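You operate a simulated robot arm through the tools that you are given. There is no shell and no other tool.

You are at the controls of a simulated robot arm. One attempt, no reset.

TASK
Press the rivet started in the fixture slide till its head stands as proud as the press card says.
Fine: set the stop dial first; end with the fixture slide out and the dial back on 0 mm.

Only the result counts: the job must be done as asked and must still hold three seconds after the hand-in. Knocking over, shifting, dropping, spilling or breaking anything else fails it.

THE ROBOT
A 6-joint arm with a two-finger gripper, fixed in place. Base frame: the origin is on the floor under the middle of its stand, x ahead of it, y to its left, z up. Units: mm, rad, N and s.
It reaches about 1572 mm from its shoulder. Its first joint turns from -2.897 to 2.897 rad. Payload 2.45 kg.
The tool frame sits at the grasp point between the pads (the TCP): z along the fingers, y along the line on which they close. The tips reach 20 mm beyond it. The gripper opens to 140 mm; its body begins 168 mm behind the TCP.
Orientation is that of the tool frame in the base frame, as [roll, pitch, yaw] about the fixed x, y, z axes, in that order (R = Rz(yaw) Ry(pitch) Rx(roll)). With the fingers straight down and closing along the base's y, the tool's x points along the base's -x, its y along +y and its z along -z.

THE INTERFACE
- The arm moves only by the tool arm_command. Its argument "motion" is a list of rows, each a list of 7 numbers: the shift along the tool's x, y, z in units of 50 mm (1.0 is 50 mm), then the turn, a rotation vector about the tool's x, y, z in units of 6 degrees (1.0 is 6 degrees), then the closure, from 0 (fully open) to 1 (shut). In form: [[x, y, z, rx, ry, rz, jaw], ...]. A call has 1 to 20 rows; each row shifts and turns the commanded pose from where the row before left it, along the tool's axes as they then stand. A call with a number of a shift or a turn outside -1 to 1 is refused whole. Each row takes 0.2 s and may step no farther than 50 mm and 0.15 rad from the row before; otherwise, or with a gripper value out of range, the whole call is refused. A pose out of reach is approached as far as the arm can. The call stops where the force on the tool passes 50 N (or 10 N more than at its start, if that is more) or the arm is blocked; 0.2 s more then pass. Each finger travels about 45 mm/s and halts on what it meets, pressing with about 37 N; the grip force reading is that of the motor and also rises with nothing between the fingers. The clock runs only during rows and for 0.2 s after the last one: add rows that do not move to give the fingers time. The reply holds the time, the measured pose of the TCP, the force on the tool along the base axes, the opening and the grip force, in the units named above and with some noise, with the torque about the TCP (base axes, N m) and any sound that the robot's microphone picked up.
- Cameras (640 x 400 px; columns grow to the right, rows downward): "scene" is fixed at [50.4, 502.5, 1527]; the picture's right is [-0.43, -0.90, 0.00], its down [-0.31, 0.15, -0.94] and it looks along [0.85, -0.40, -0.35] (base axes); focal length 369 px, centre (320, 200). "wrist" rides on the gripper at [78, 11, -209] in the tool frame; the picture's right is [-0.14, 0.99, 0.00], its down [-0.92, -0.13, -0.37] and it looks along [-0.36, -0.05, 0.93] (tool axes); focal length 280 px, centre (320, 200). There is no depth. A picture from a camera that has moved, and an enlarged one, comes with that camera's place and axes in the base frame and with its lens.
- grab_frame(camera): a new picture of that camera. The clock stands still meanwhile.
- enlarge(camera, box): a new picture of the part [left, top, right, bottom] of that camera's present view, enlarged. The clock stands still meanwhile.
- hand_in(): hands the job in; it is judged then, once.

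Nothing tells you positions but the pictures and the camera data. Unless the task says otherwise, let go and move clear before handing in.

The tools are called after "Call:" as a command line: name --pt "numbers of a row" for each row, then --argument value for the rest, lists and objects as JSON in quotes. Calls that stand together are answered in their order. arm_command: Moves the arm, as the interface text tells. Its arguments: {"type":"object","properties":{"motion":{"type":"array"}},"required":["motion"]} The other tools are called the same way: grab_frame (camera) takes a picture; enlarge (camera, box) takes an enlarged picture of a part of a camera's view; hand_in () hands the job in.

At the start:

```text
t: 0.0
tool_pos: [692.2, -30.8, 1362.1]
tcp_rot: [3.141, -0.001, -3.141]
wrist_force: [0.5, 0.1, 0.2]
moment: [0.04, 0.01, 0.01]
grip_width: 140.0
grip_force: 0.1
```

scene: 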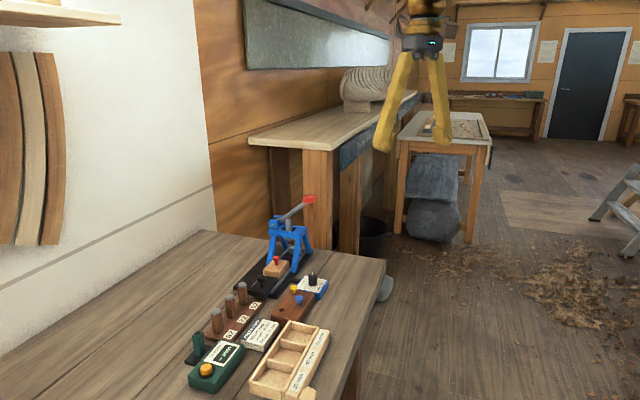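
wrist: 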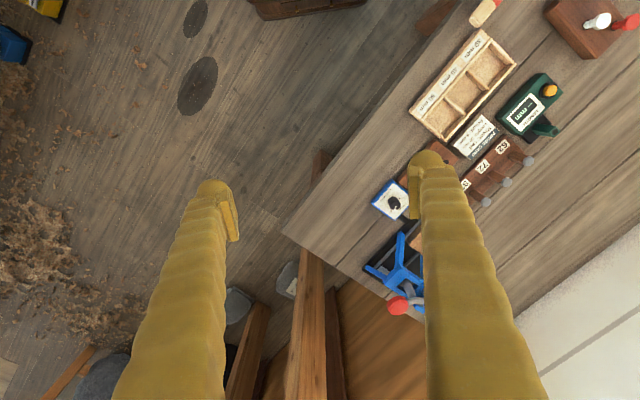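

I see a bench with a blue lever press, a fixture slide, a stop dial, a press card, and a gauge of some kind. I will enlarge the pictures to read the labels before moving.

Call:
enlarge --camera "scene" --box '[180, 180, 340, 280]'

Call:
enlarge --camera "scene" --box '[180, 280, 340, 400]'

Call:
enlarge --camera "wrist" --box '[340, 60, 580, 210]'

Call:
enlarge --camera "wrist" --box '[340, 180, 500, 330]'

```text
4.00 times, centred on (260, 230) of scene
camera zoom: at [50.4, 502.5, 1527.0], right [-0.43, -0.9, 0.0], down [-0.31, 0.15, -0.94], along [0.85, -0.4, -0.35], focal length 1476 px, centre (560, 80)
```

zoom: 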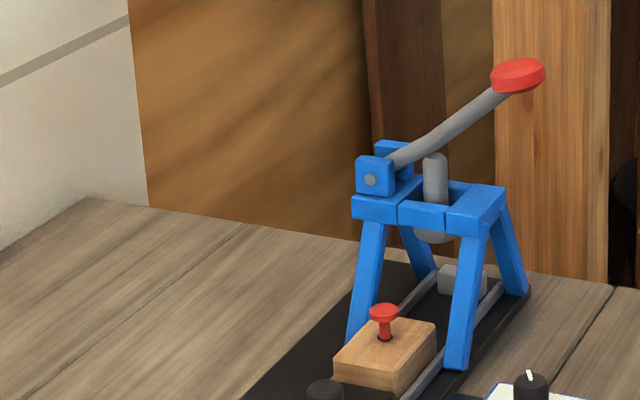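

```text
3.33 times, centred on (260, 340) of scene
camera zoom: at [50.4, 502.5, 1527.0], right [-0.43, -0.9, 0.0], down [-0.31, 0.15, -0.94], along [0.85, -0.4, -0.35], focal length 1230 px, centre (520, -267)
```

zoom: 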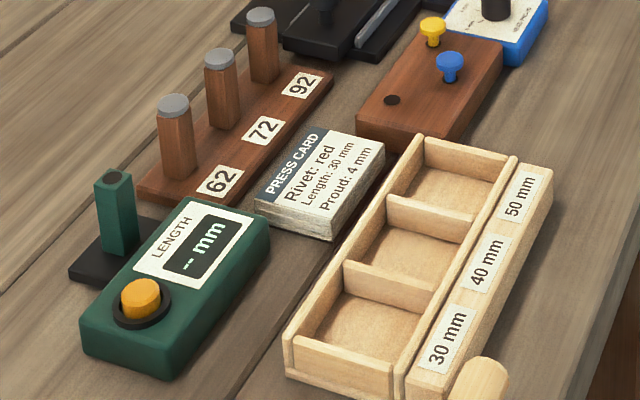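

```text
2.67 times, centred on (460, 135) of wrist
camera zoom: at [612.3, -19.2, 1572.0], right [0.14, 0.99, 0.0], down [0.92, -0.13, 0.37], along [0.36, -0.05, -0.93], focal length 748 px, centre (-53, 373)
```

zoom: 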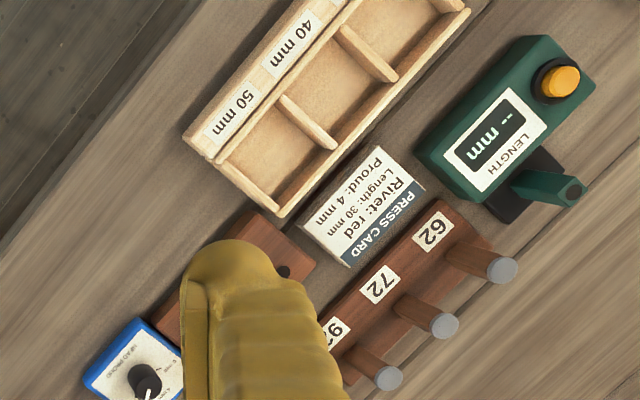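

```text
2.67 times, centred on (420, 255) of wrist
camera zoom: at [612.3, -19.2, 1572.0], right [0.14, 0.99, 0.0], down [0.92, -0.13, 0.37], along [0.36, -0.05, -0.93], focal length 748 px, centre (53, 53)
```

zoom: 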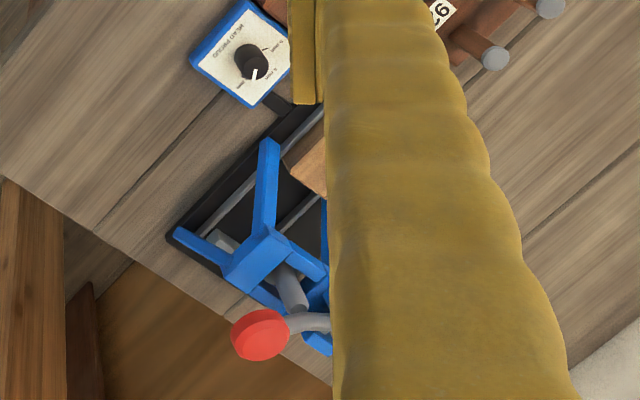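

The press card says: red rivet, length 30 mm, head proud 4 mm. The dial (blue box) is at about (895, 128, 930) and the press lever's red knob at about (1024, 78, 1135). I'll move the wrist camera for a closer view.

Call:
arm_command --pt "0 0.85 0.5 0 0 0 0" --pt "0 0.85 0.5 0 0 0 0" --pt "0 0.85 0.5 0 0 0 0" --pt "0 0.85 0.5 0 0 0 0"

Call:
grab_frame --camera "wrist"

```text
t: 1.0
tool_pos: [693.5, 140.0, 1261.6]
tcp_rot: [-3.141, 0.0, 3.14]
wrist_force: [0.1, 0.1, 0.7]
moment: [-0.01, -0.07, 0.0]
grip_width: 140.2
grip_force: 0.1
```

```text
taken
camera wrist: at [615.2, 150.9, 1471.5], right [0.14, 0.99, 0.0], down [0.92, -0.13, 0.37], along [0.37, -0.05, -0.93], focal length 280 px, centre (320, 200)
```

wrist: 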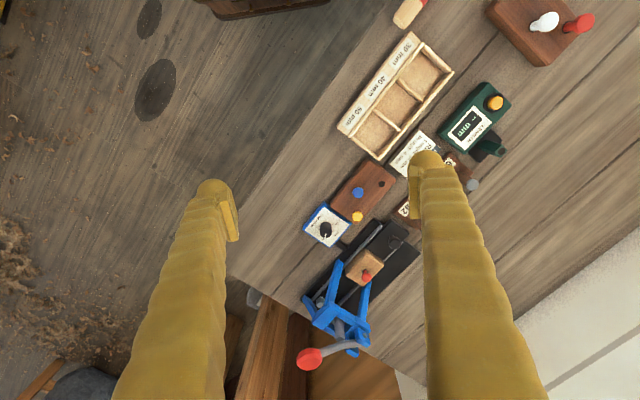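

Call:
enlarge --camera "wrist" --box '[290, 190, 370, 260]'

Call:
enlarge --camera "wrist" --box '[280, 210, 440, 380]'

Call:
enlarge --camera "scene" --box '[230, 250, 340, 310]'

Call:
enlarge --camera "scene" --box '[290, 270, 340, 305]'

```text
5.71 times, centred on (330, 225) of wrist
camera zoom: at [615.2, 150.9, 1471.5], right [0.14, 0.99, 0.0], down [0.92, -0.13, 0.37], along [0.37, -0.05, -0.93], focal length 1602 px, centre (263, 57)
```

zoom: 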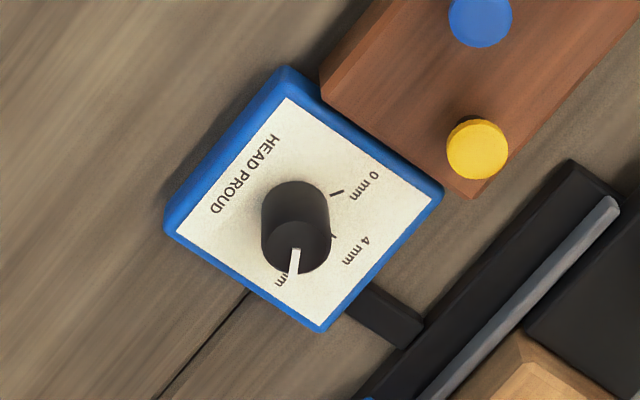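

```text
2.35 times, centred on (360, 295) of wrist
camera zoom: at [615.2, 150.9, 1471.5], right [0.14, 0.99, 0.0], down [0.92, -0.13, 0.37], along [0.37, -0.05, -0.93], focal length 660 px, centre (226, -24)
```

zoom: 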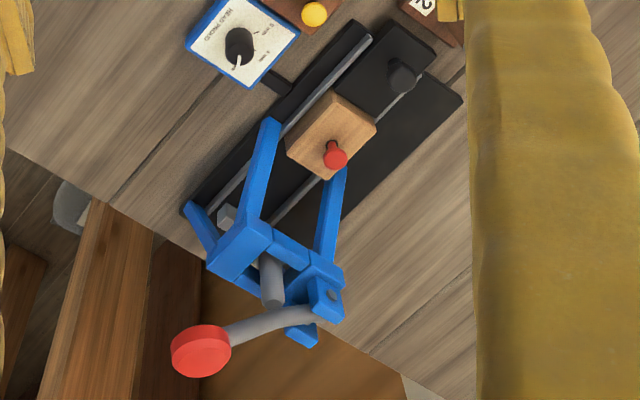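

```text
5.82 times, centred on (285, 280) of scene
camera zoom: at [50.4, 502.5, 1527.0], right [-0.43, -0.9, 0.0], down [-0.31, 0.15, -0.94], along [0.85, -0.4, -0.35], focal length 2147 px, centre (524, -266)
```

zoom: 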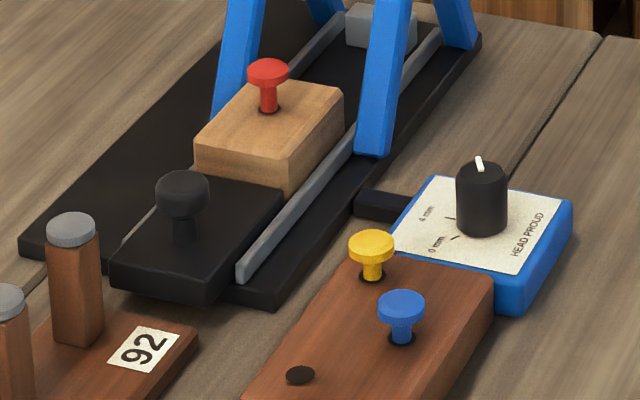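

```text
11.43 times, centred on (315, 288) of scene
camera zoom: at [50.4, 502.5, 1527.0], right [-0.43, -0.9, 0.0], down [-0.31, 0.15, -0.94], along [0.85, -0.4, -0.35], focal length 4218 px, centre (377, -800)
```

zoom: 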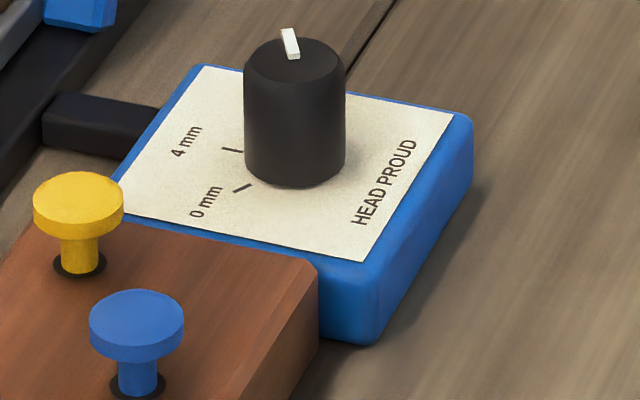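

Layout so far: slide knob ~(943, 267, 950), rivet ~(1009, 199, 966), ram ~(1077, 129), so the slide travels along about (0.69, -0.72) by ~98 mm. I'll check the fingers' size and get a view from another side to read the third dial mark.

Call:
grab_frame --camera "scene"

Call:
arm_command --pt "-1 0 0 0 0 0 0" --pt "-1 0 0 0 0 0 0" --pt "-1 0 0 0 0 0 0" --pt "-1 0 0 0 0 0 0" --pt "-0.9 0 0 0 0 0 0"

Call:
grab_frame --camera "wrist"

Call:
grab_frame --camera "scene"

```text
taken
```

scene: 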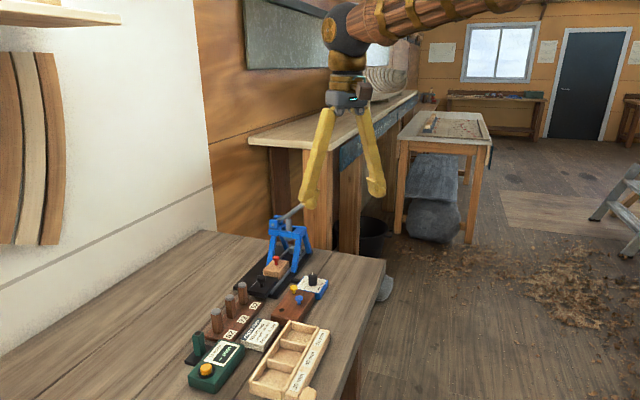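

```text
t: 2.2
tool_pos: [935.7, 139.3, 1261.7]
tcp_rot: [3.141, 0.0, -3.142]
wrist_force: [-0.4, 0.1, 0.4]
moment: [0.01, -0.1, 0.02]
grip_width: 140.3
grip_force: 0.0
```

```text
taken
camera wrist: at [856.6, 150.7, 1472.0], right [0.14, 0.99, 0.0], down [0.92, -0.13, 0.37], along [0.37, -0.05, -0.93], focal length 280 px, centre (320, 200)
```

wrist: 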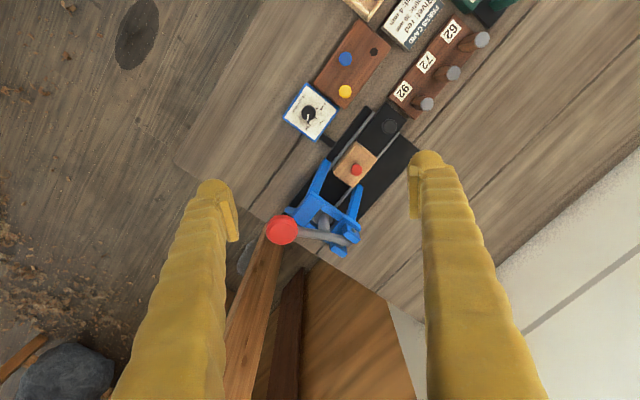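

```text
taken
```

scene: 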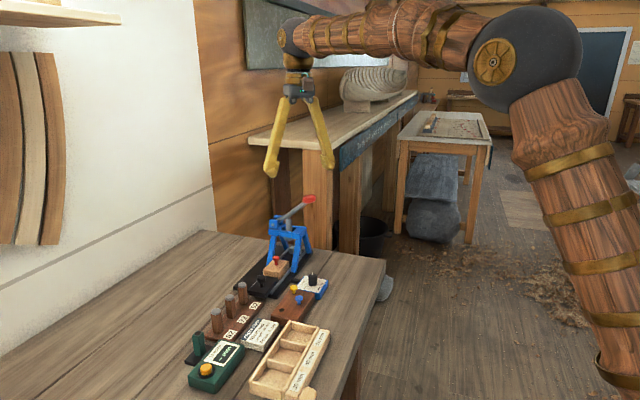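

Call:
enlarge --camera "wrist" --box '[278, 78, 342, 148]'

Call:
enlarge --camera "wrist" --box '[255, 95, 425, 275]'

Call:
enlarge --camera "scene" --box '[240, 40, 360, 190]'

```text
5.71 times, centred on (310, 113) of wrist
camera zoom: at [856.6, 150.7, 1472.0], right [0.14, 0.99, 0.0], down [0.92, -0.13, 0.37], along [0.37, -0.05, -0.93], focal length 1602 px, centre (377, 697)
```

zoom: 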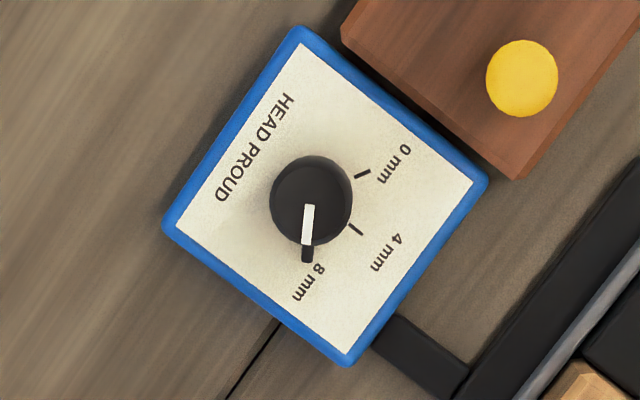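

```text
2.22 times, centred on (340, 185) of wrist
camera zoom: at [856.6, 150.7, 1472.0], right [0.14, 0.99, 0.0], down [0.92, -0.13, 0.37], along [0.37, -0.05, -0.93], focal length 623 px, centre (276, 233)
```

zoom: 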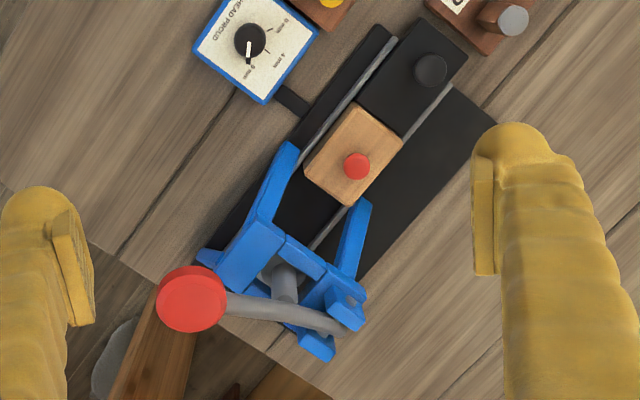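

```text
2.67 times, centred on (300, 115) of scene
camera zoom: at [50.4, 502.5, 1527.0], right [-0.43, -0.9, 0.0], down [-0.31, 0.15, -0.94], along [0.85, -0.4, -0.35], focal length 984 px, centre (373, 427)
```

zoom: 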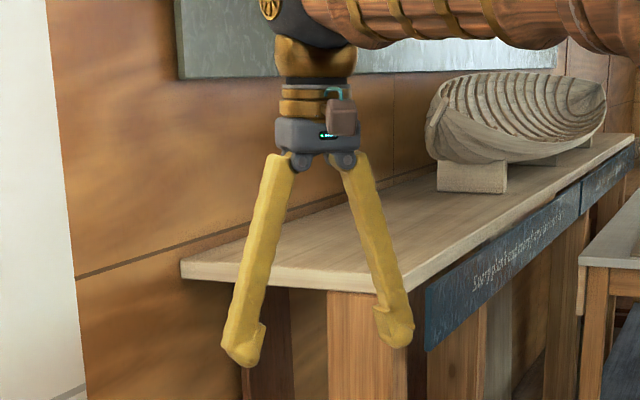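

The dial now points at 8 mm; the marks 0, 4, 8 are about 60° apart, so it must turn about 60° counter-clockwise (seen from above) to reach 4. The dial knob is about (894, 124.5), ~25 mm across, top near z≈947. I'll go over it, turn the gripper so the sweep ends in the current yaw, and narrow the fingers.

Call:
arm_command --pt "0.836 -0.296 0 0 0 0 0.3" --pt "0 0 0 0 0 1 0.571" --pt "0 0 0 0 0 1 0.571" --pt "0 0 0 0 0 1 0.571" --pt "0 0 0 0 0 1 0.571" --pt "0 0 0 0 0 1 0.571" --pt "0 0 0 0 0 1 0.571" --pt "0 0 0 0 0 1 0.571" --pt "0 0 0 0 0 1 0.571" --pt "0 0 0 0 0 1 0.571" --pt "0 0 0 0 0 1 0.571" --pt "0 0 1 0 0 0 0.571" --pt "0 0 1 0 0 0 0.571" --pt "0 0 1 0 0 0 0.571" --pt "0 0 1 0 0 0 0.571" --pt "0 0 0 0 0 0 0.571"

Call:
grab_frame --camera "wrist"

Call:
grab_frame --camera "scene"

```text
t: 5.6
tool_pos: [895.0, 122.5, 1061.7]
tcp_rot: [3.141, 0.0, 2.094]
wrist_force: [0.1, -0.2, -0.6]
moment: [-0.01, 0.0, 0.03]
grip_width: 60.1
grip_force: 0.0
```

```text
taken
camera wrist: at [864.2, 196.5, 1272.2], right [0.93, 0.38, 0.0], down [0.35, -0.86, 0.37], along [0.14, -0.34, -0.93], focal length 280 px, centre (320, 200)
```

wrist: 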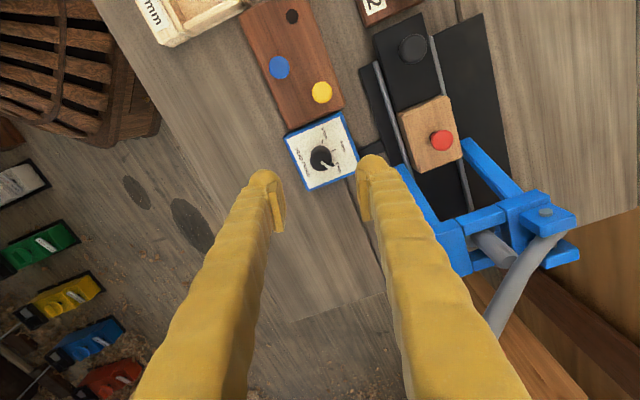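

```text
taken
```

scene: 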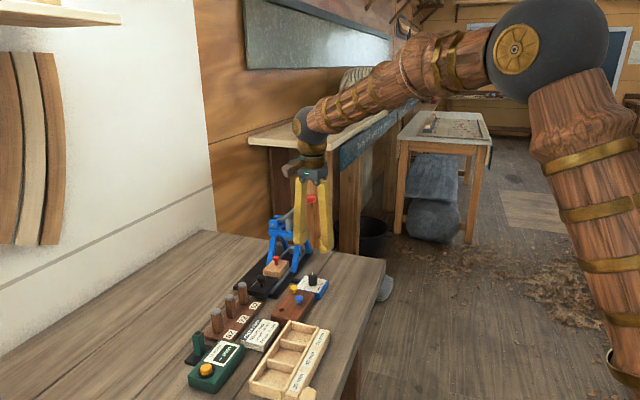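

Call:
enlarge --camera "wrist" --box '[270, 100, 380, 200]'

Call:
enlarge --camera "scene" --box '[250, 150, 350, 310]'

```text
4.00 times, centred on (325, 150) of wrist
camera zoom: at [864.2, 196.5, 1272.2], right [0.93, 0.38, 0.0], down [0.35, -0.86, 0.37], along [0.14, -0.34, -0.93], focal length 1122 px, centre (300, 400)
```

zoom: 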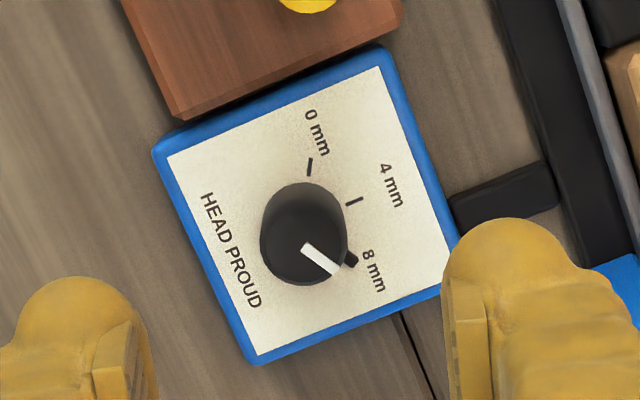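

```text
2.50 times, centred on (300, 230) of scene
camera zoom: at [50.4, 502.5, 1527.0], right [-0.43, -0.9, 0.0], down [-0.31, 0.15, -0.94], along [0.85, -0.4, -0.35], focal length 923 px, centre (370, 125)
```

zoom: 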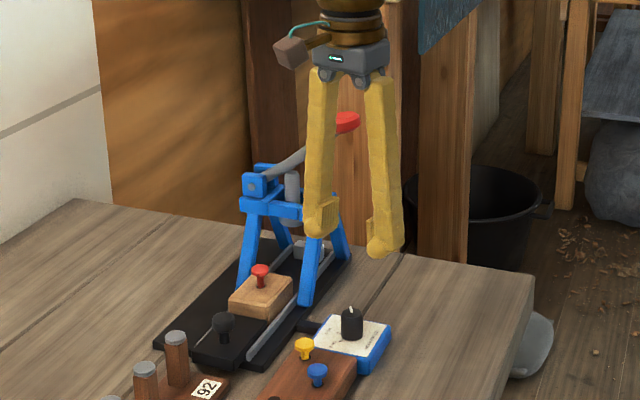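

The dial knob sits on the gripper's axis within about 1 mm, its top at z≈947 and its plate at ≈919. I'll descend to TCP z≈945 and close on it.

Call:
arm_command --pt "0 0 0.9 0 0 0 0.571" --pt "0 0 0.9 0 0 0 0.571" --pt "0 0 0.5 0 0 0 0.571" --pt "0 0 0 0 0 0 0.571"

Call:
grab_frame --camera "wrist"

Call:
enlarge --camera "scene" --box '[250, 200, 370, 320]'

```text
t: 6.6
tool_pos: [893.1, 123.1, 946.8]
tcp_rot: [-3.141, 0.0, 2.096]
wrist_force: [0.3, -0.2, 0.6]
moment: [-0.02, 0.02, 0.05]
grip_width: 60.1
grip_force: 0.1
```

```text
taken
camera wrist: at [862.9, 196.9, 1156.9], right [0.93, 0.38, 0.0], down [0.35, -0.86, 0.37], along [0.14, -0.34, -0.93], focal length 280 px, centre (320, 200)
```

wrist: 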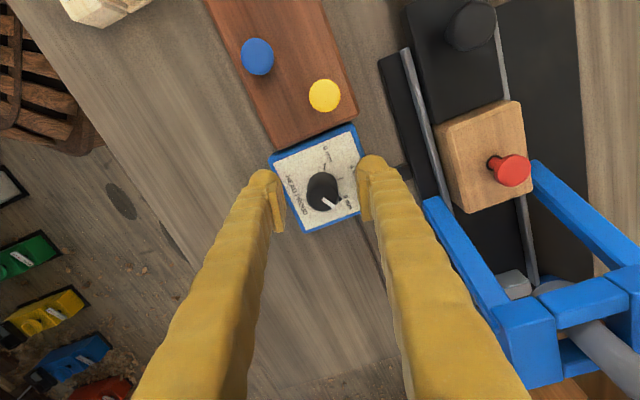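

```text
3.33 times, centred on (310, 260) of scene
camera zoom: at [50.4, 502.5, 1527.0], right [-0.43, -0.9, 0.0], down [-0.31, 0.15, -0.94], along [0.85, -0.4, -0.35], focal length 1230 px, centre (353, 0)
```

zoom: 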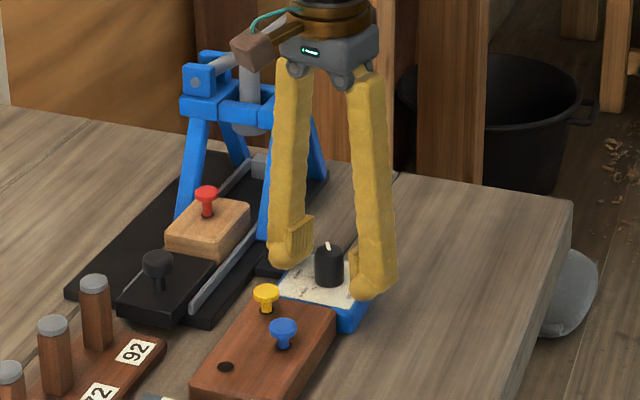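

Call:
enlarge --camera "wrist" --box '[260, 130, 390, 250]'

```text
3.33 times, centred on (325, 190) of wrist
camera zoom: at [862.9, 196.9, 1156.9], right [0.93, 0.38, 0.0], down [0.35, -0.86, 0.37], along [0.14, -0.34, -0.93], focal length 935 px, centre (303, 233)
```

zoom: 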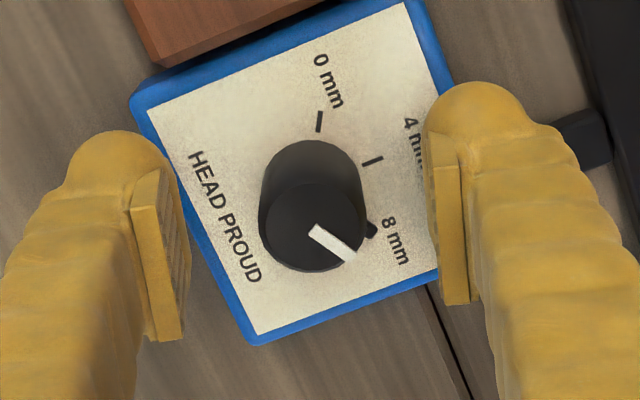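

The knob is about 2 mm to the +y side of the finger midline; I'll correct this and close on it.

Call:
arm_command --pt "-0.02 0.045 0 0 0 0 0.571" --pt "0 0 0 0 0 0 0.7" --pt "0 0 0 0 0 0 0.8" --pt "0 0 0 0 0 0 0.86" --pt "0 0 0 0 0 0 0.86"

Call:
grab_frame --camera "wrist"

```text
t: 7.8
tool_pos: [895.5, 124.0, 946.1]
tcp_rot: [-3.139, 0.001, 2.094]
wrist_force: [-9.0, -4.5, -0.2]
moment: [-0.02, 0.09, 0.03]
grip_width: 24.9
grip_force: 36.8
```

```text
taken
camera wrist: at [865.5, 197.2, 1157.0], right [0.93, 0.38, 0.0], down [0.35, -0.86, 0.37], along [0.14, -0.34, -0.93], focal length 280 px, centre (320, 200)
```

wrist: 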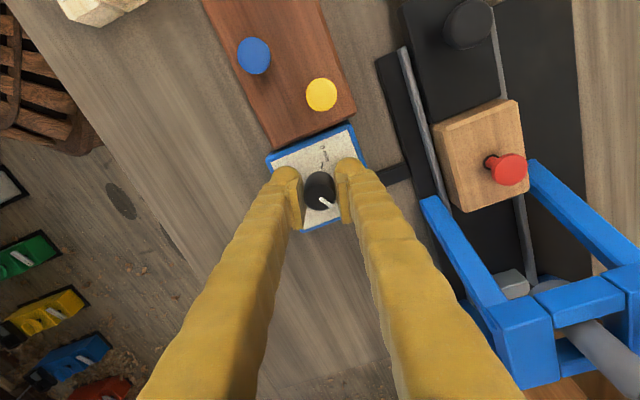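

Gripped at 24.9 mm, but with about 10 N side force; I'll ease back about 1 mm along the tool's y to relieve it before turning.

Call:
arm_command --pt "0 -0.02 0 0 0 0 0.86" --pt "0 0 0 0 0 0 0.86"

```text
t: 8.4
tool_pos: [895.4, 124.1, 945.4]
tcp_rot: [3.141, 0.001, 2.094]
wrist_force: [2.6, -0.1, -3.1]
moment: [-0.1, -0.08, 0.04]
grip_width: 24.8
grip_force: 45.2
```

The side load is gone. Now I'll turn the knob counter-clockwise 30° first and check.

Call:
arm_command --pt "0 0 0 0 0 -1 0.86" --pt "0 0 0 0 0 -1 0.86" --pt "0 0 0 0 0 -1 0.86" --pt "0 0 0 0 0 -1 0.86" --pt "0 0 0 0 0 -1 0.86" --pt "0 0 0 0 0 0 0.86"

Call:
enlarge --camera "wrist" --box '[260, 130, 390, 250]'

```text
t: 9.8
tool_pos: [896.3, 124.6, 946.1]
tcp_rot: [3.14, -0.001, 2.617]
wrist_force: [12.3, -7.4, -1.9]
moment: [-0.09, -0.14, -0.03]
grip_width: 24.5
grip_force: 45.0
```

```text
3.33 times, centred on (325, 190) of wrist
camera zoom: at [832.7, 172.7, 1156.9], right [0.61, 0.79, 0.0], down [0.73, -0.57, 0.37], along [0.29, -0.23, -0.93], focal length 935 px, centre (303, 233)
```

zoom: 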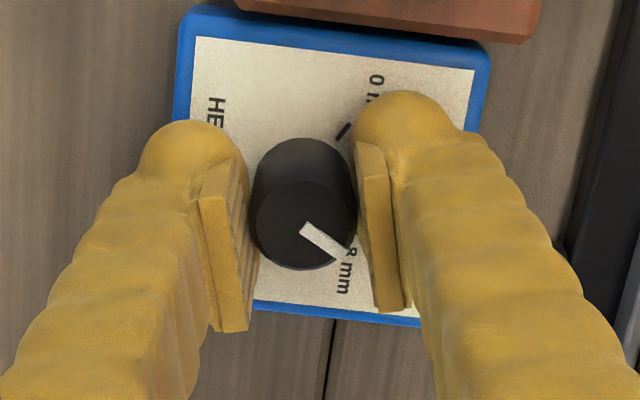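

The knob turns with the grip without slip (30° done), with about 14 N side load along tool −x. I'll relieve that by ~1.2 mm and turn the other 30°.

Call:
arm_command --pt "-0.024 0 0 0 0 0 0.86" --pt "0 0 0 0 0 -1 0.86" --pt "0 0 0 0 0 -1 0.86" --pt "0 0 0 0 0 -1 0.86" --pt "0 0 0 0 0 -1 0.86" --pt "0 0 0 0 0 -1 0.86" --pt "0 0 0 0 0 0 0.86"

Call:
enlarge --camera "wrist" --box '[260, 130, 390, 250]'

Call:
enlarge --camera "scene" --box '[280, 255, 345, 305]'

```text
t: 11.4
tool_pos: [896.7, 124.3, 947.3]
tcp_rot: [3.142, 0.0, -3.142]
wrist_force: [-32.7, 8.9, 15.3]
moment: [-0.05, 0.42, -0.05]
grip_width: 24.8
grip_force: 45.3
```

```text
3.33 times, centred on (325, 190) of wrist
camera zoom: at [817.7, 135.2, 1156.8], right [0.14, 0.99, 0.0], down [0.92, -0.13, 0.37], along [0.36, -0.05, -0.93], focal length 935 px, centre (303, 233)
```

zoom: 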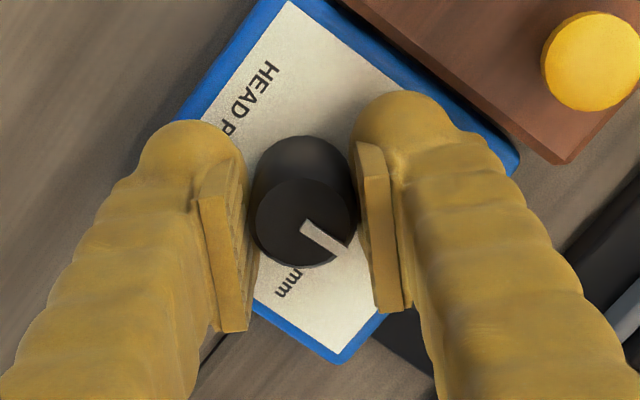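

```text
8.00 times, centred on (312, 280) of scene
camera zoom: at [50.4, 502.5, 1527.0], right [-0.43, -0.9, 0.0], down [-0.31, 0.15, -0.94], along [0.85, -0.4, -0.35], focal length 2952 px, centre (380, -440)
```

zoom: 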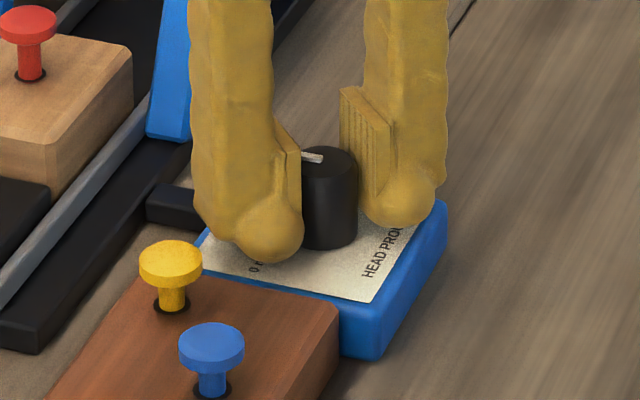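

The pointer followed to about 60°, but there is a side load of about −33 N in x; I'll ease the command towards −x a bit and see how it changes.

Call:
arm_command --pt "0.02 0 0 0 0 0 0.86" --pt "0 0 0 0 0 0 0.86"

```text
t: 12.0
tool_pos: [895.7, 124.6, 946.4]
tcp_rot: [-3.141, 0.003, 3.141]
wrist_force: [-13.0, 17.2, 5.7]
moment: [0.21, 0.09, 0.0]
grip_width: 24.8
grip_force: 45.3
```

Call:
arm_command --pt "0.012 0.015 0 0 0 0 0.86" --pt "0 0 0 0 0 0 0.86"

Call:
enlarge --camera "wrist" --box '[260, 130, 390, 250]'

```text
t: 12.6
tool_pos: [896.6, 125.2, 947.5]
tcp_rot: [3.14, 0.002, 3.14]
wrist_force: [9.7, 12.3, -4.0]
moment: [0.14, -0.4, -0.03]
grip_width: 24.7
grip_force: 45.3
```

```text
3.33 times, centred on (325, 190) of wrist
camera zoom: at [817.4, 135.3, 1156.5], right [0.14, 0.99, 0.0], down [0.92, -0.13, 0.37], along [0.37, -0.05, -0.93], focal length 935 px, centre (303, 233)
```

zoom: 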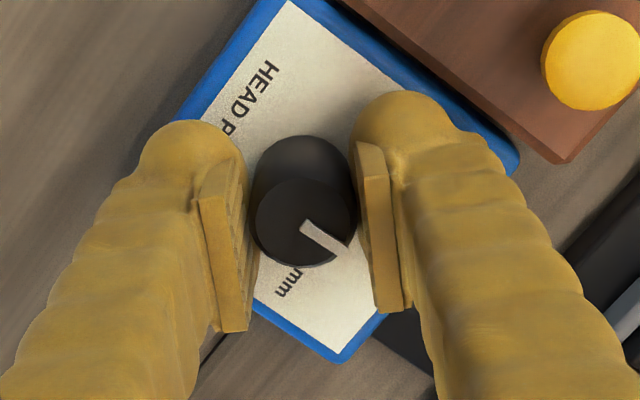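

The pointer has turned the full 60°. I'll release with a small opening and rise to check the dial.

Call:
arm_command --pt "0 0 0 0 0 0 0.78" --pt "0 0 0 0 0 0 0.7" --pt "0 0 0 0 0 0 0.68" --pt "0 0 -1 0 0 0 0.68" --pt "0 0 -1 0 0 0 0.68" --pt "0 0 0 0 0 0 0.68"

Call:
enlarge --camera "wrist" --box '[270, 100, 380, 200]'

Call:
enlarge --camera "scene" --box '[290, 270, 340, 305]'

```text
t: 14.0
tool_pos: [895.9, 123.6, 1044.9]
tcp_rot: [-3.14, 0.001, 3.141]
wrist_force: [0.5, 0.8, -0.4]
moment: [0.0, -0.02, -0.01]
grip_width: 44.9
grip_force: 0.0
```

```text
4.00 times, centred on (325, 150) of wrist
camera zoom: at [816.8, 134.8, 1255.4], right [0.14, 0.99, 0.0], down [0.92, -0.13, 0.37], along [0.36, -0.05, -0.93], focal length 1122 px, centre (300, 400)
```

zoom: 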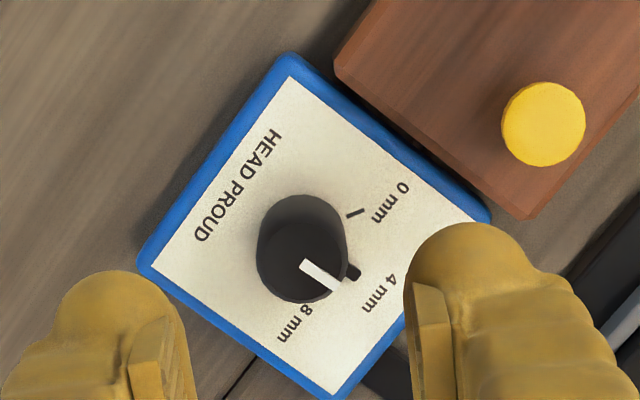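

```text
11.43 times, centred on (315, 288) of scene
camera zoom: at [50.4, 502.5, 1527.0], right [-0.43, -0.9, 0.0], down [-0.31, 0.15, -0.94], along [0.85, -0.4, -0.35], focal length 4218 px, centre (377, -800)
```

zoom: 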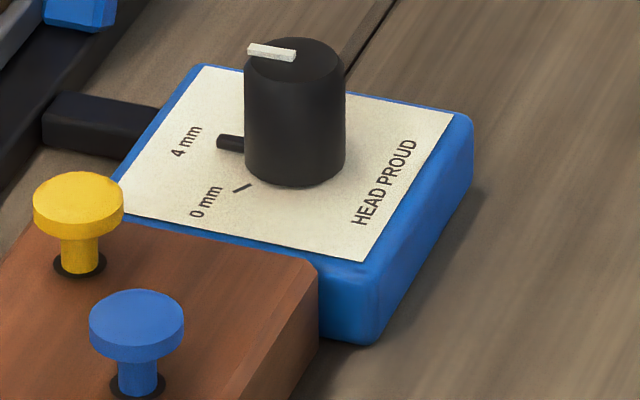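

Call:
enlarge --camera "wrist" --box '[300, 140, 350, 180]'

Call:
enlarge --camera "scene" --box '[298, 275, 322, 290]'

```text
10.00 times, centred on (325, 160) of wrist
camera zoom: at [816.8, 134.8, 1255.4], right [0.14, 0.99, 0.0], down [0.92, -0.13, 0.37], along [0.36, -0.05, -0.93], focal length 2804 px, centre (270, 600)
```

zoom: 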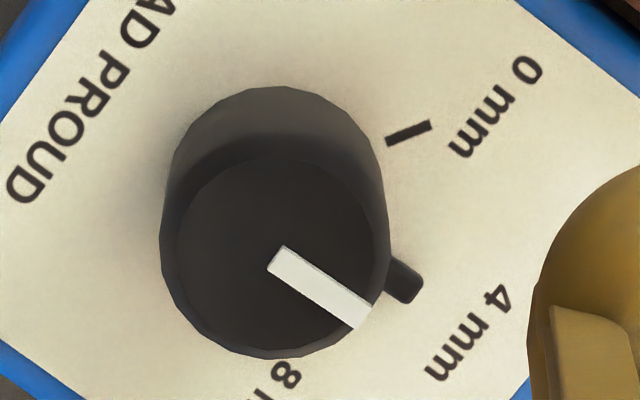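

```text
16.00 times, centred on (310, 282) of scene
camera zoom: at [50.4, 502.5, 1527.0], right [-0.43, -0.9, 0.0], down [-0.31, 0.15, -0.94], along [0.85, -0.4, -0.35], focal length 5905 px, centre (480, -1120)
```

zoom: 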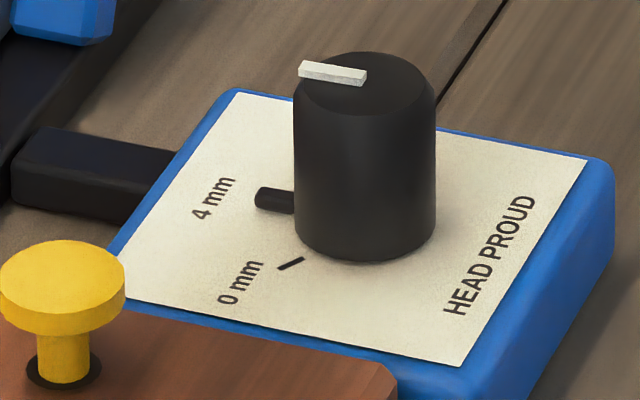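

The dial is on 4 mm exactly (mark directions 107° for 0, pointer 47°), and nothing shifted. Next is the slide: I'll go above its black knob near (939, 266), turn the fingers to close along the slide direction, and check alignment.

Call:
arm_command --pt "-0.287 0.953 0 0 0 0 0.68" --pt "-0.287 0.953 0 0 0 0 0.68" --pt "-0.287 0.953 0 0 0 0 0.68" --pt "0 0 0 0 0 -1 0.68" --pt "0 0 0 0 0 -1 0.68" --pt "0 0 0 0 0 -1 0.68" --pt "0 0 0 0 0 -1 0.68" --pt "0 0 0 0 0 -1 0.7" --pt "0 0 0 0 0 -1 0.7" --pt "0 0 0 0 0 -1 0.7" --pt "0 0 0 0 0 -0.333 0.7" --pt "0 0 0 0 0 0 0.7"

Call:
grab_frame --camera "wrist"

Call:
grab_frame --camera "scene"

```text
t: 16.6
tool_pos: [937.4, 266.5, 1047.5]
tcp_rot: [3.141, 0.0, -2.374]
wrist_force: [0.5, 0.4, 0.0]
moment: [0.02, 0.04, 0.02]
grip_width: 41.8
grip_force: 0.0
```

```text
taken
camera wrist: at [873.5, 221.5, 1257.3], right [-0.59, 0.81, 0.0], down [0.75, 0.55, 0.37], along [0.3, 0.22, -0.93], focal length 280 px, centre (320, 200)
```

wrist: 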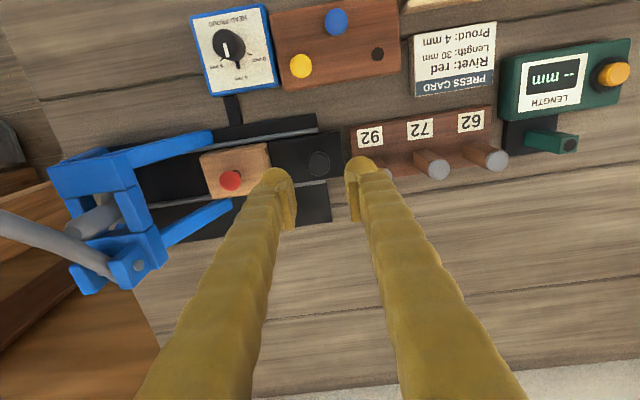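

```text
taken
```

scene: 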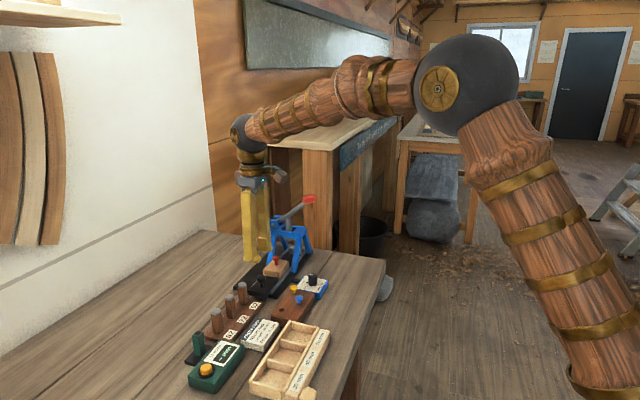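

Call:
enlarge --camera "wrist" --box '[250, 100, 420, 220]'

Call:
enlarge --camera "scene" --box '[210, 180, 340, 320]'

Call:
enlarge --camera "wrist" --box '[0, 100, 340, 310]'

```text
3.33 times, centred on (335, 160) of wrist
camera zoom: at [873.5, 221.5, 1257.3], right [-0.59, 0.81, 0.0], down [0.75, 0.55, 0.37], along [0.3, 0.22, -0.93], focal length 935 px, centre (270, 333)
```

zoom: 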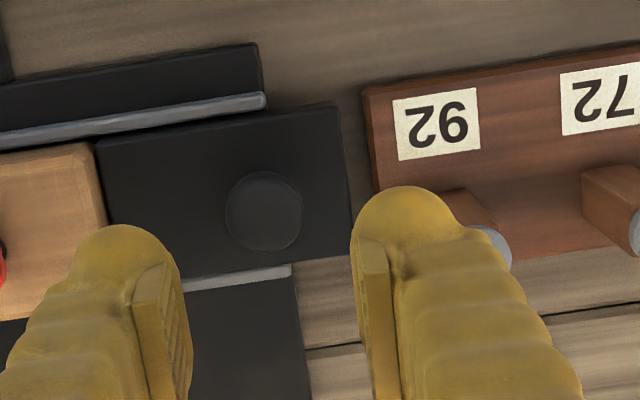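

```text
2.86 times, centred on (275, 250) of scene
camera zoom: at [50.4, 502.5, 1527.0], right [-0.43, -0.9, 0.0], down [-0.31, 0.15, -0.94], along [0.85, -0.4, -0.35], focal length 1054 px, centre (449, 57)
```

zoom: 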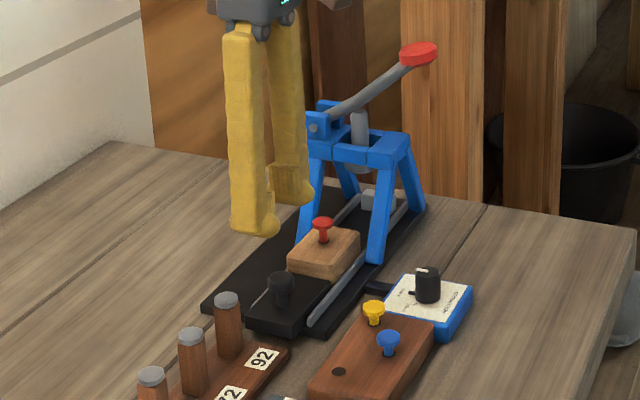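

```text
1.88 times, centred on (170, 205) of wrist
camera zoom: at [873.5, 221.5, 1257.3], right [-0.59, 0.81, 0.0], down [0.75, 0.55, 0.37], along [0.3, 0.22, -0.93], focal length 528 px, centre (602, 191)
```

zoom: 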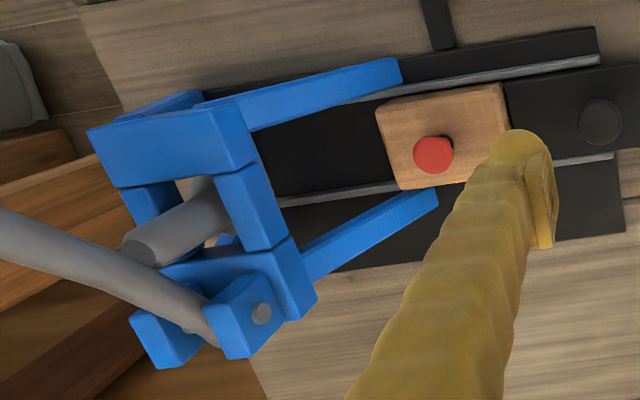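

The fingers are aligned with the slide direction; the knob (25 mm head, centre z≈950) is near the axis, with the 92 post about 63 mm behind it, so I'll keep the opening at 36 mm. Descending partway to check.

Call:
arm_command --pt "0.02 -0.03 0 0 0 0 0.743" --pt "0 0 0.6 0 0 0 0.743" --pt "0 0 0.55 0 0 0 0.743" --pt "0 0 0 0 0 0 0.743"

Call:
enlarge --camera "wrist" --box '[250, 100, 420, 220]'

Call:
enlarge --camera "scene" --box '[210, 210, 310, 310]'

```text
t: 17.6
tool_pos: [938.7, 265.5, 989.6]
tcp_rot: [3.141, -0.001, -2.376]
wrist_force: [0.3, 0.2, -0.3]
moment: [0.02, -0.01, 0.03]
grip_width: 36.2
grip_force: 0.1
```

```text
3.33 times, centred on (335, 160) of wrist
camera zoom: at [873.2, 220.1, 1199.2], right [-0.59, 0.81, 0.0], down [0.75, 0.55, 0.37], along [0.3, 0.22, -0.93], focal length 935 px, centre (270, 333)
```

zoom: 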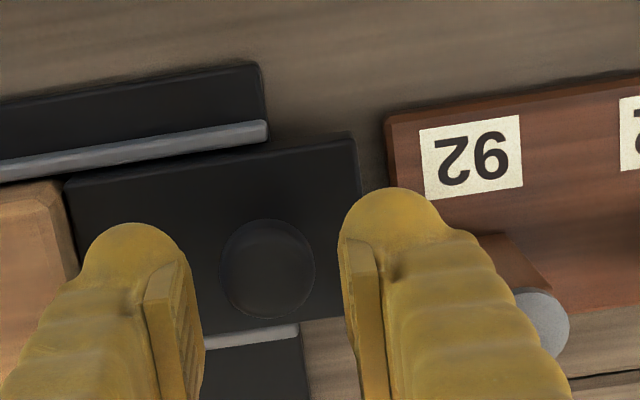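

```text
4.00 times, centred on (260, 260) of scene
camera zoom: at [50.4, 502.5, 1527.0], right [-0.43, -0.9, 0.0], down [-0.31, 0.15, -0.94], along [0.85, -0.4, -0.35], focal length 1476 px, centre (560, -40)
```

zoom: 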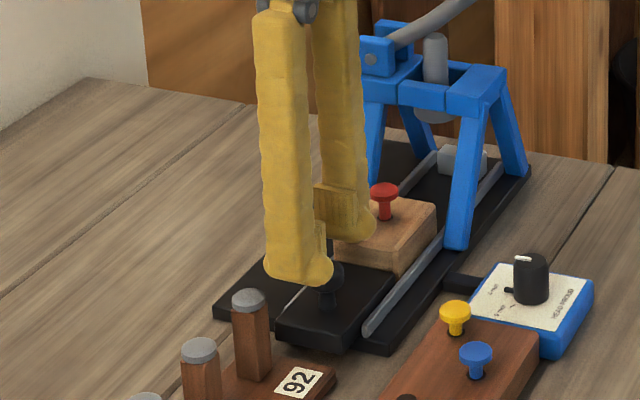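

The knob is centred between the pads. I'll lower to TCP z≈957 and close on it.

Call:
arm_command --pt "0 0 0.4 0 0 0 0.743" --pt "0 0 0.26 0 0 0 0.743" --pt "0 0 0 0 0 0 0.743"

Call:
enlarge --camera "wrist" --box '[250, 100, 420, 220]'

Call:
enlarge --camera "scene" --box '[210, 210, 310, 310]'

```text
t: 18.4
tool_pos: [937.5, 266.0, 957.0]
tcp_rot: [3.141, -0.001, -2.376]
wrist_force: [-0.4, -0.5, -0.9]
moment: [-0.05, 0.01, 0.0]
grip_width: 35.8
grip_force: 0.1
```

```text
3.33 times, centred on (335, 160) of wrist
camera zoom: at [874.4, 219.6, 1166.6], right [-0.59, 0.81, 0.0], down [0.75, 0.55, 0.37], along [0.3, 0.22, -0.93], focal length 935 px, centre (270, 333)
```

zoom: 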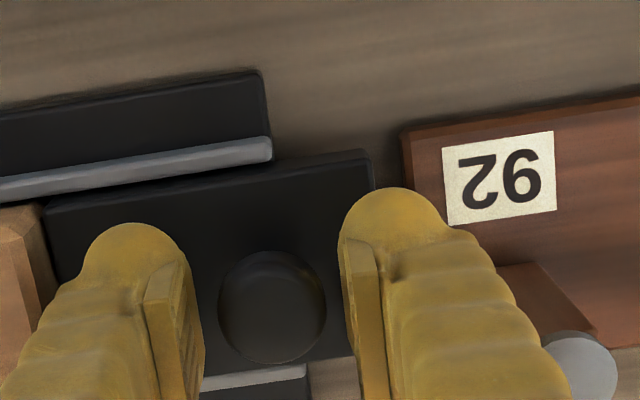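

```text
4.00 times, centred on (260, 260) of scene
camera zoom: at [50.4, 502.5, 1527.0], right [-0.43, -0.9, 0.0], down [-0.31, 0.15, -0.94], along [0.85, -0.4, -0.35], focal length 1476 px, centre (560, -40)
```

zoom: 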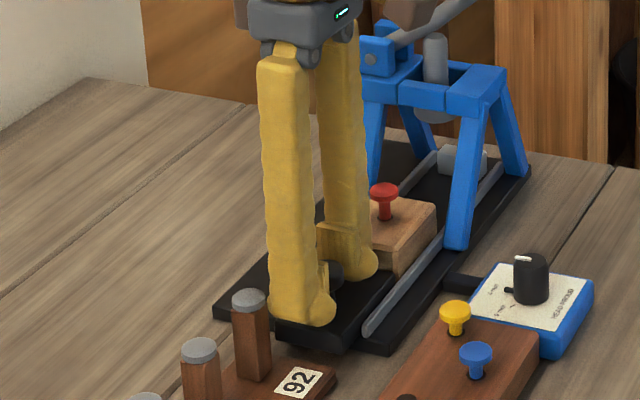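

Call:
arm_command --pt "0 0 0 0 0 0 0.8" --pt "0 0 0 0 0 0 0.86" --pt "0 0 0 0 0 0 0.86"

```text
t: 19.2
tool_pos: [938.8, 265.9, 955.1]
tcp_rot: [-3.141, 0.001, -2.373]
wrist_force: [1.4, 0.7, -3.8]
moment: [-0.01, -0.02, -0.01]
grip_width: 22.7
grip_force: 34.7
```

The slide knob is gripped. I'll push it in along the rails 50 mm at a modest speed and watch the forces.

Call:
arm_command --pt "-0.002 -0.25 0 0 0 0 0.86" --pt "-0.003 -0.25 0 0 0 0 0.86" --pt "-0.003 -0.25 0 0 0 0 0.86" --pt "-0.003 -0.25 0 0 0 0 0.86" --pt "0 0 0 0 0 0 0.86"

Call:
grab_frame --camera "wrist"

Call:
enlarge --camera "scene" --box '[210, 180, 330, 310]'

```text
t: 20.4
tool_pos: [975.0, 230.0, 955.9]
tcp_rot: [-3.141, 0.002, -2.375]
wrist_force: [12.7, 13.1, 4.1]
moment: [0.08, -0.04, -0.05]
grip_width: 21.8
grip_force: 45.2
```

```text
taken
camera wrist: at [909.3, 184.2, 1165.9], right [-0.59, 0.81, 0.0], down [0.75, 0.55, 0.37], along [0.3, 0.22, -0.93], focal length 280 px, centre (320, 200)
```

wrist: 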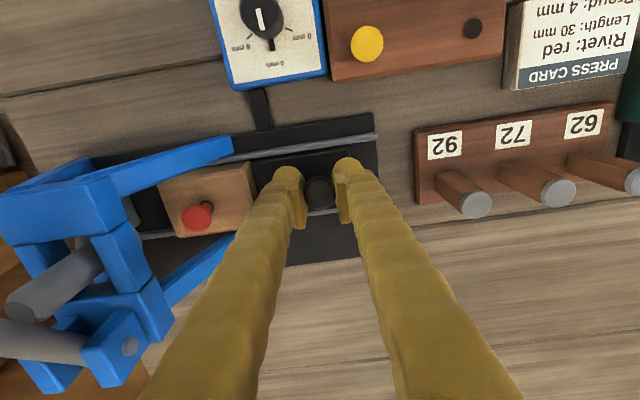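

```text
3.08 times, centred on (270, 245) of scene
camera zoom: at [50.4, 502.5, 1527.0], right [-0.43, -0.9, 0.0], down [-0.31, 0.15, -0.94], along [0.85, -0.4, -0.35], focal length 1136 px, centre (474, 62)
```

zoom: 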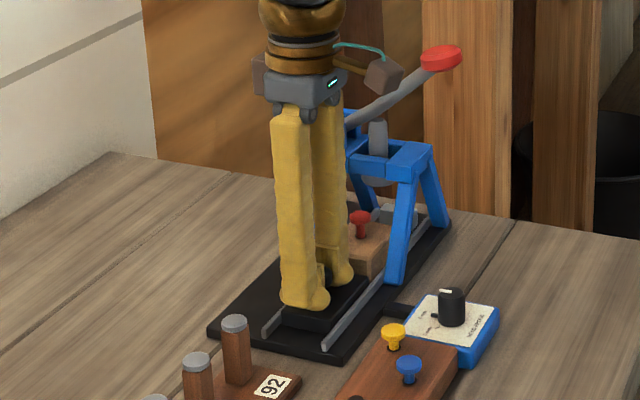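

The slide moved 50 mm freely, direction about −44.8°, with 18 N lateral load. I'll correct the heading and push another ~35 mm.

Call:
arm_command --pt "-0.018 0 0 0 0 0 0.86" --pt "-0.006 -0.24 0 0 0 0 0.86" --pt "-0.006 -0.24 0 0 0 0 0.86" --pt "-0.006 -0.24 0 0 0 0 0.86" --pt "0 0 0 0 0 0 0.86"

Call:
grab_frame --camera "wrist"

Call:
enlarge --camera "scene" --box '[210, 180, 330, 310]'

```text
t: 21.6
tool_pos: [1000.0, 204.8, 955.8]
tcp_rot: [3.141, -0.003, -2.375]
wrist_force: [-11.6, -11.0, -9.7]
moment: [-0.12, 0.14, -0.09]
grip_width: 21.7
grip_force: 44.3
```

```text
taken
camera wrist: at [935.8, 158.7, 1166.1], right [-0.59, 0.81, 0.0], down [0.75, 0.55, 0.37], along [0.3, 0.22, -0.93], focal length 280 px, centre (320, 200)
```

wrist: 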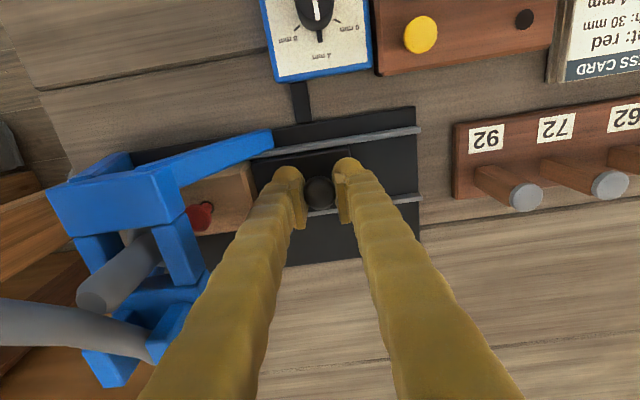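

```text
3.08 times, centred on (270, 245) of scene
camera zoom: at [50.4, 502.5, 1527.0], right [-0.43, -0.9, 0.0], down [-0.31, 0.15, -0.94], along [0.85, -0.4, -0.35], focal length 1136 px, centre (474, 62)
```

zoom: 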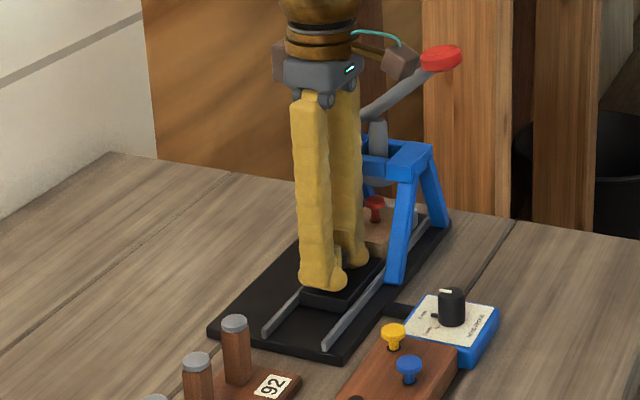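

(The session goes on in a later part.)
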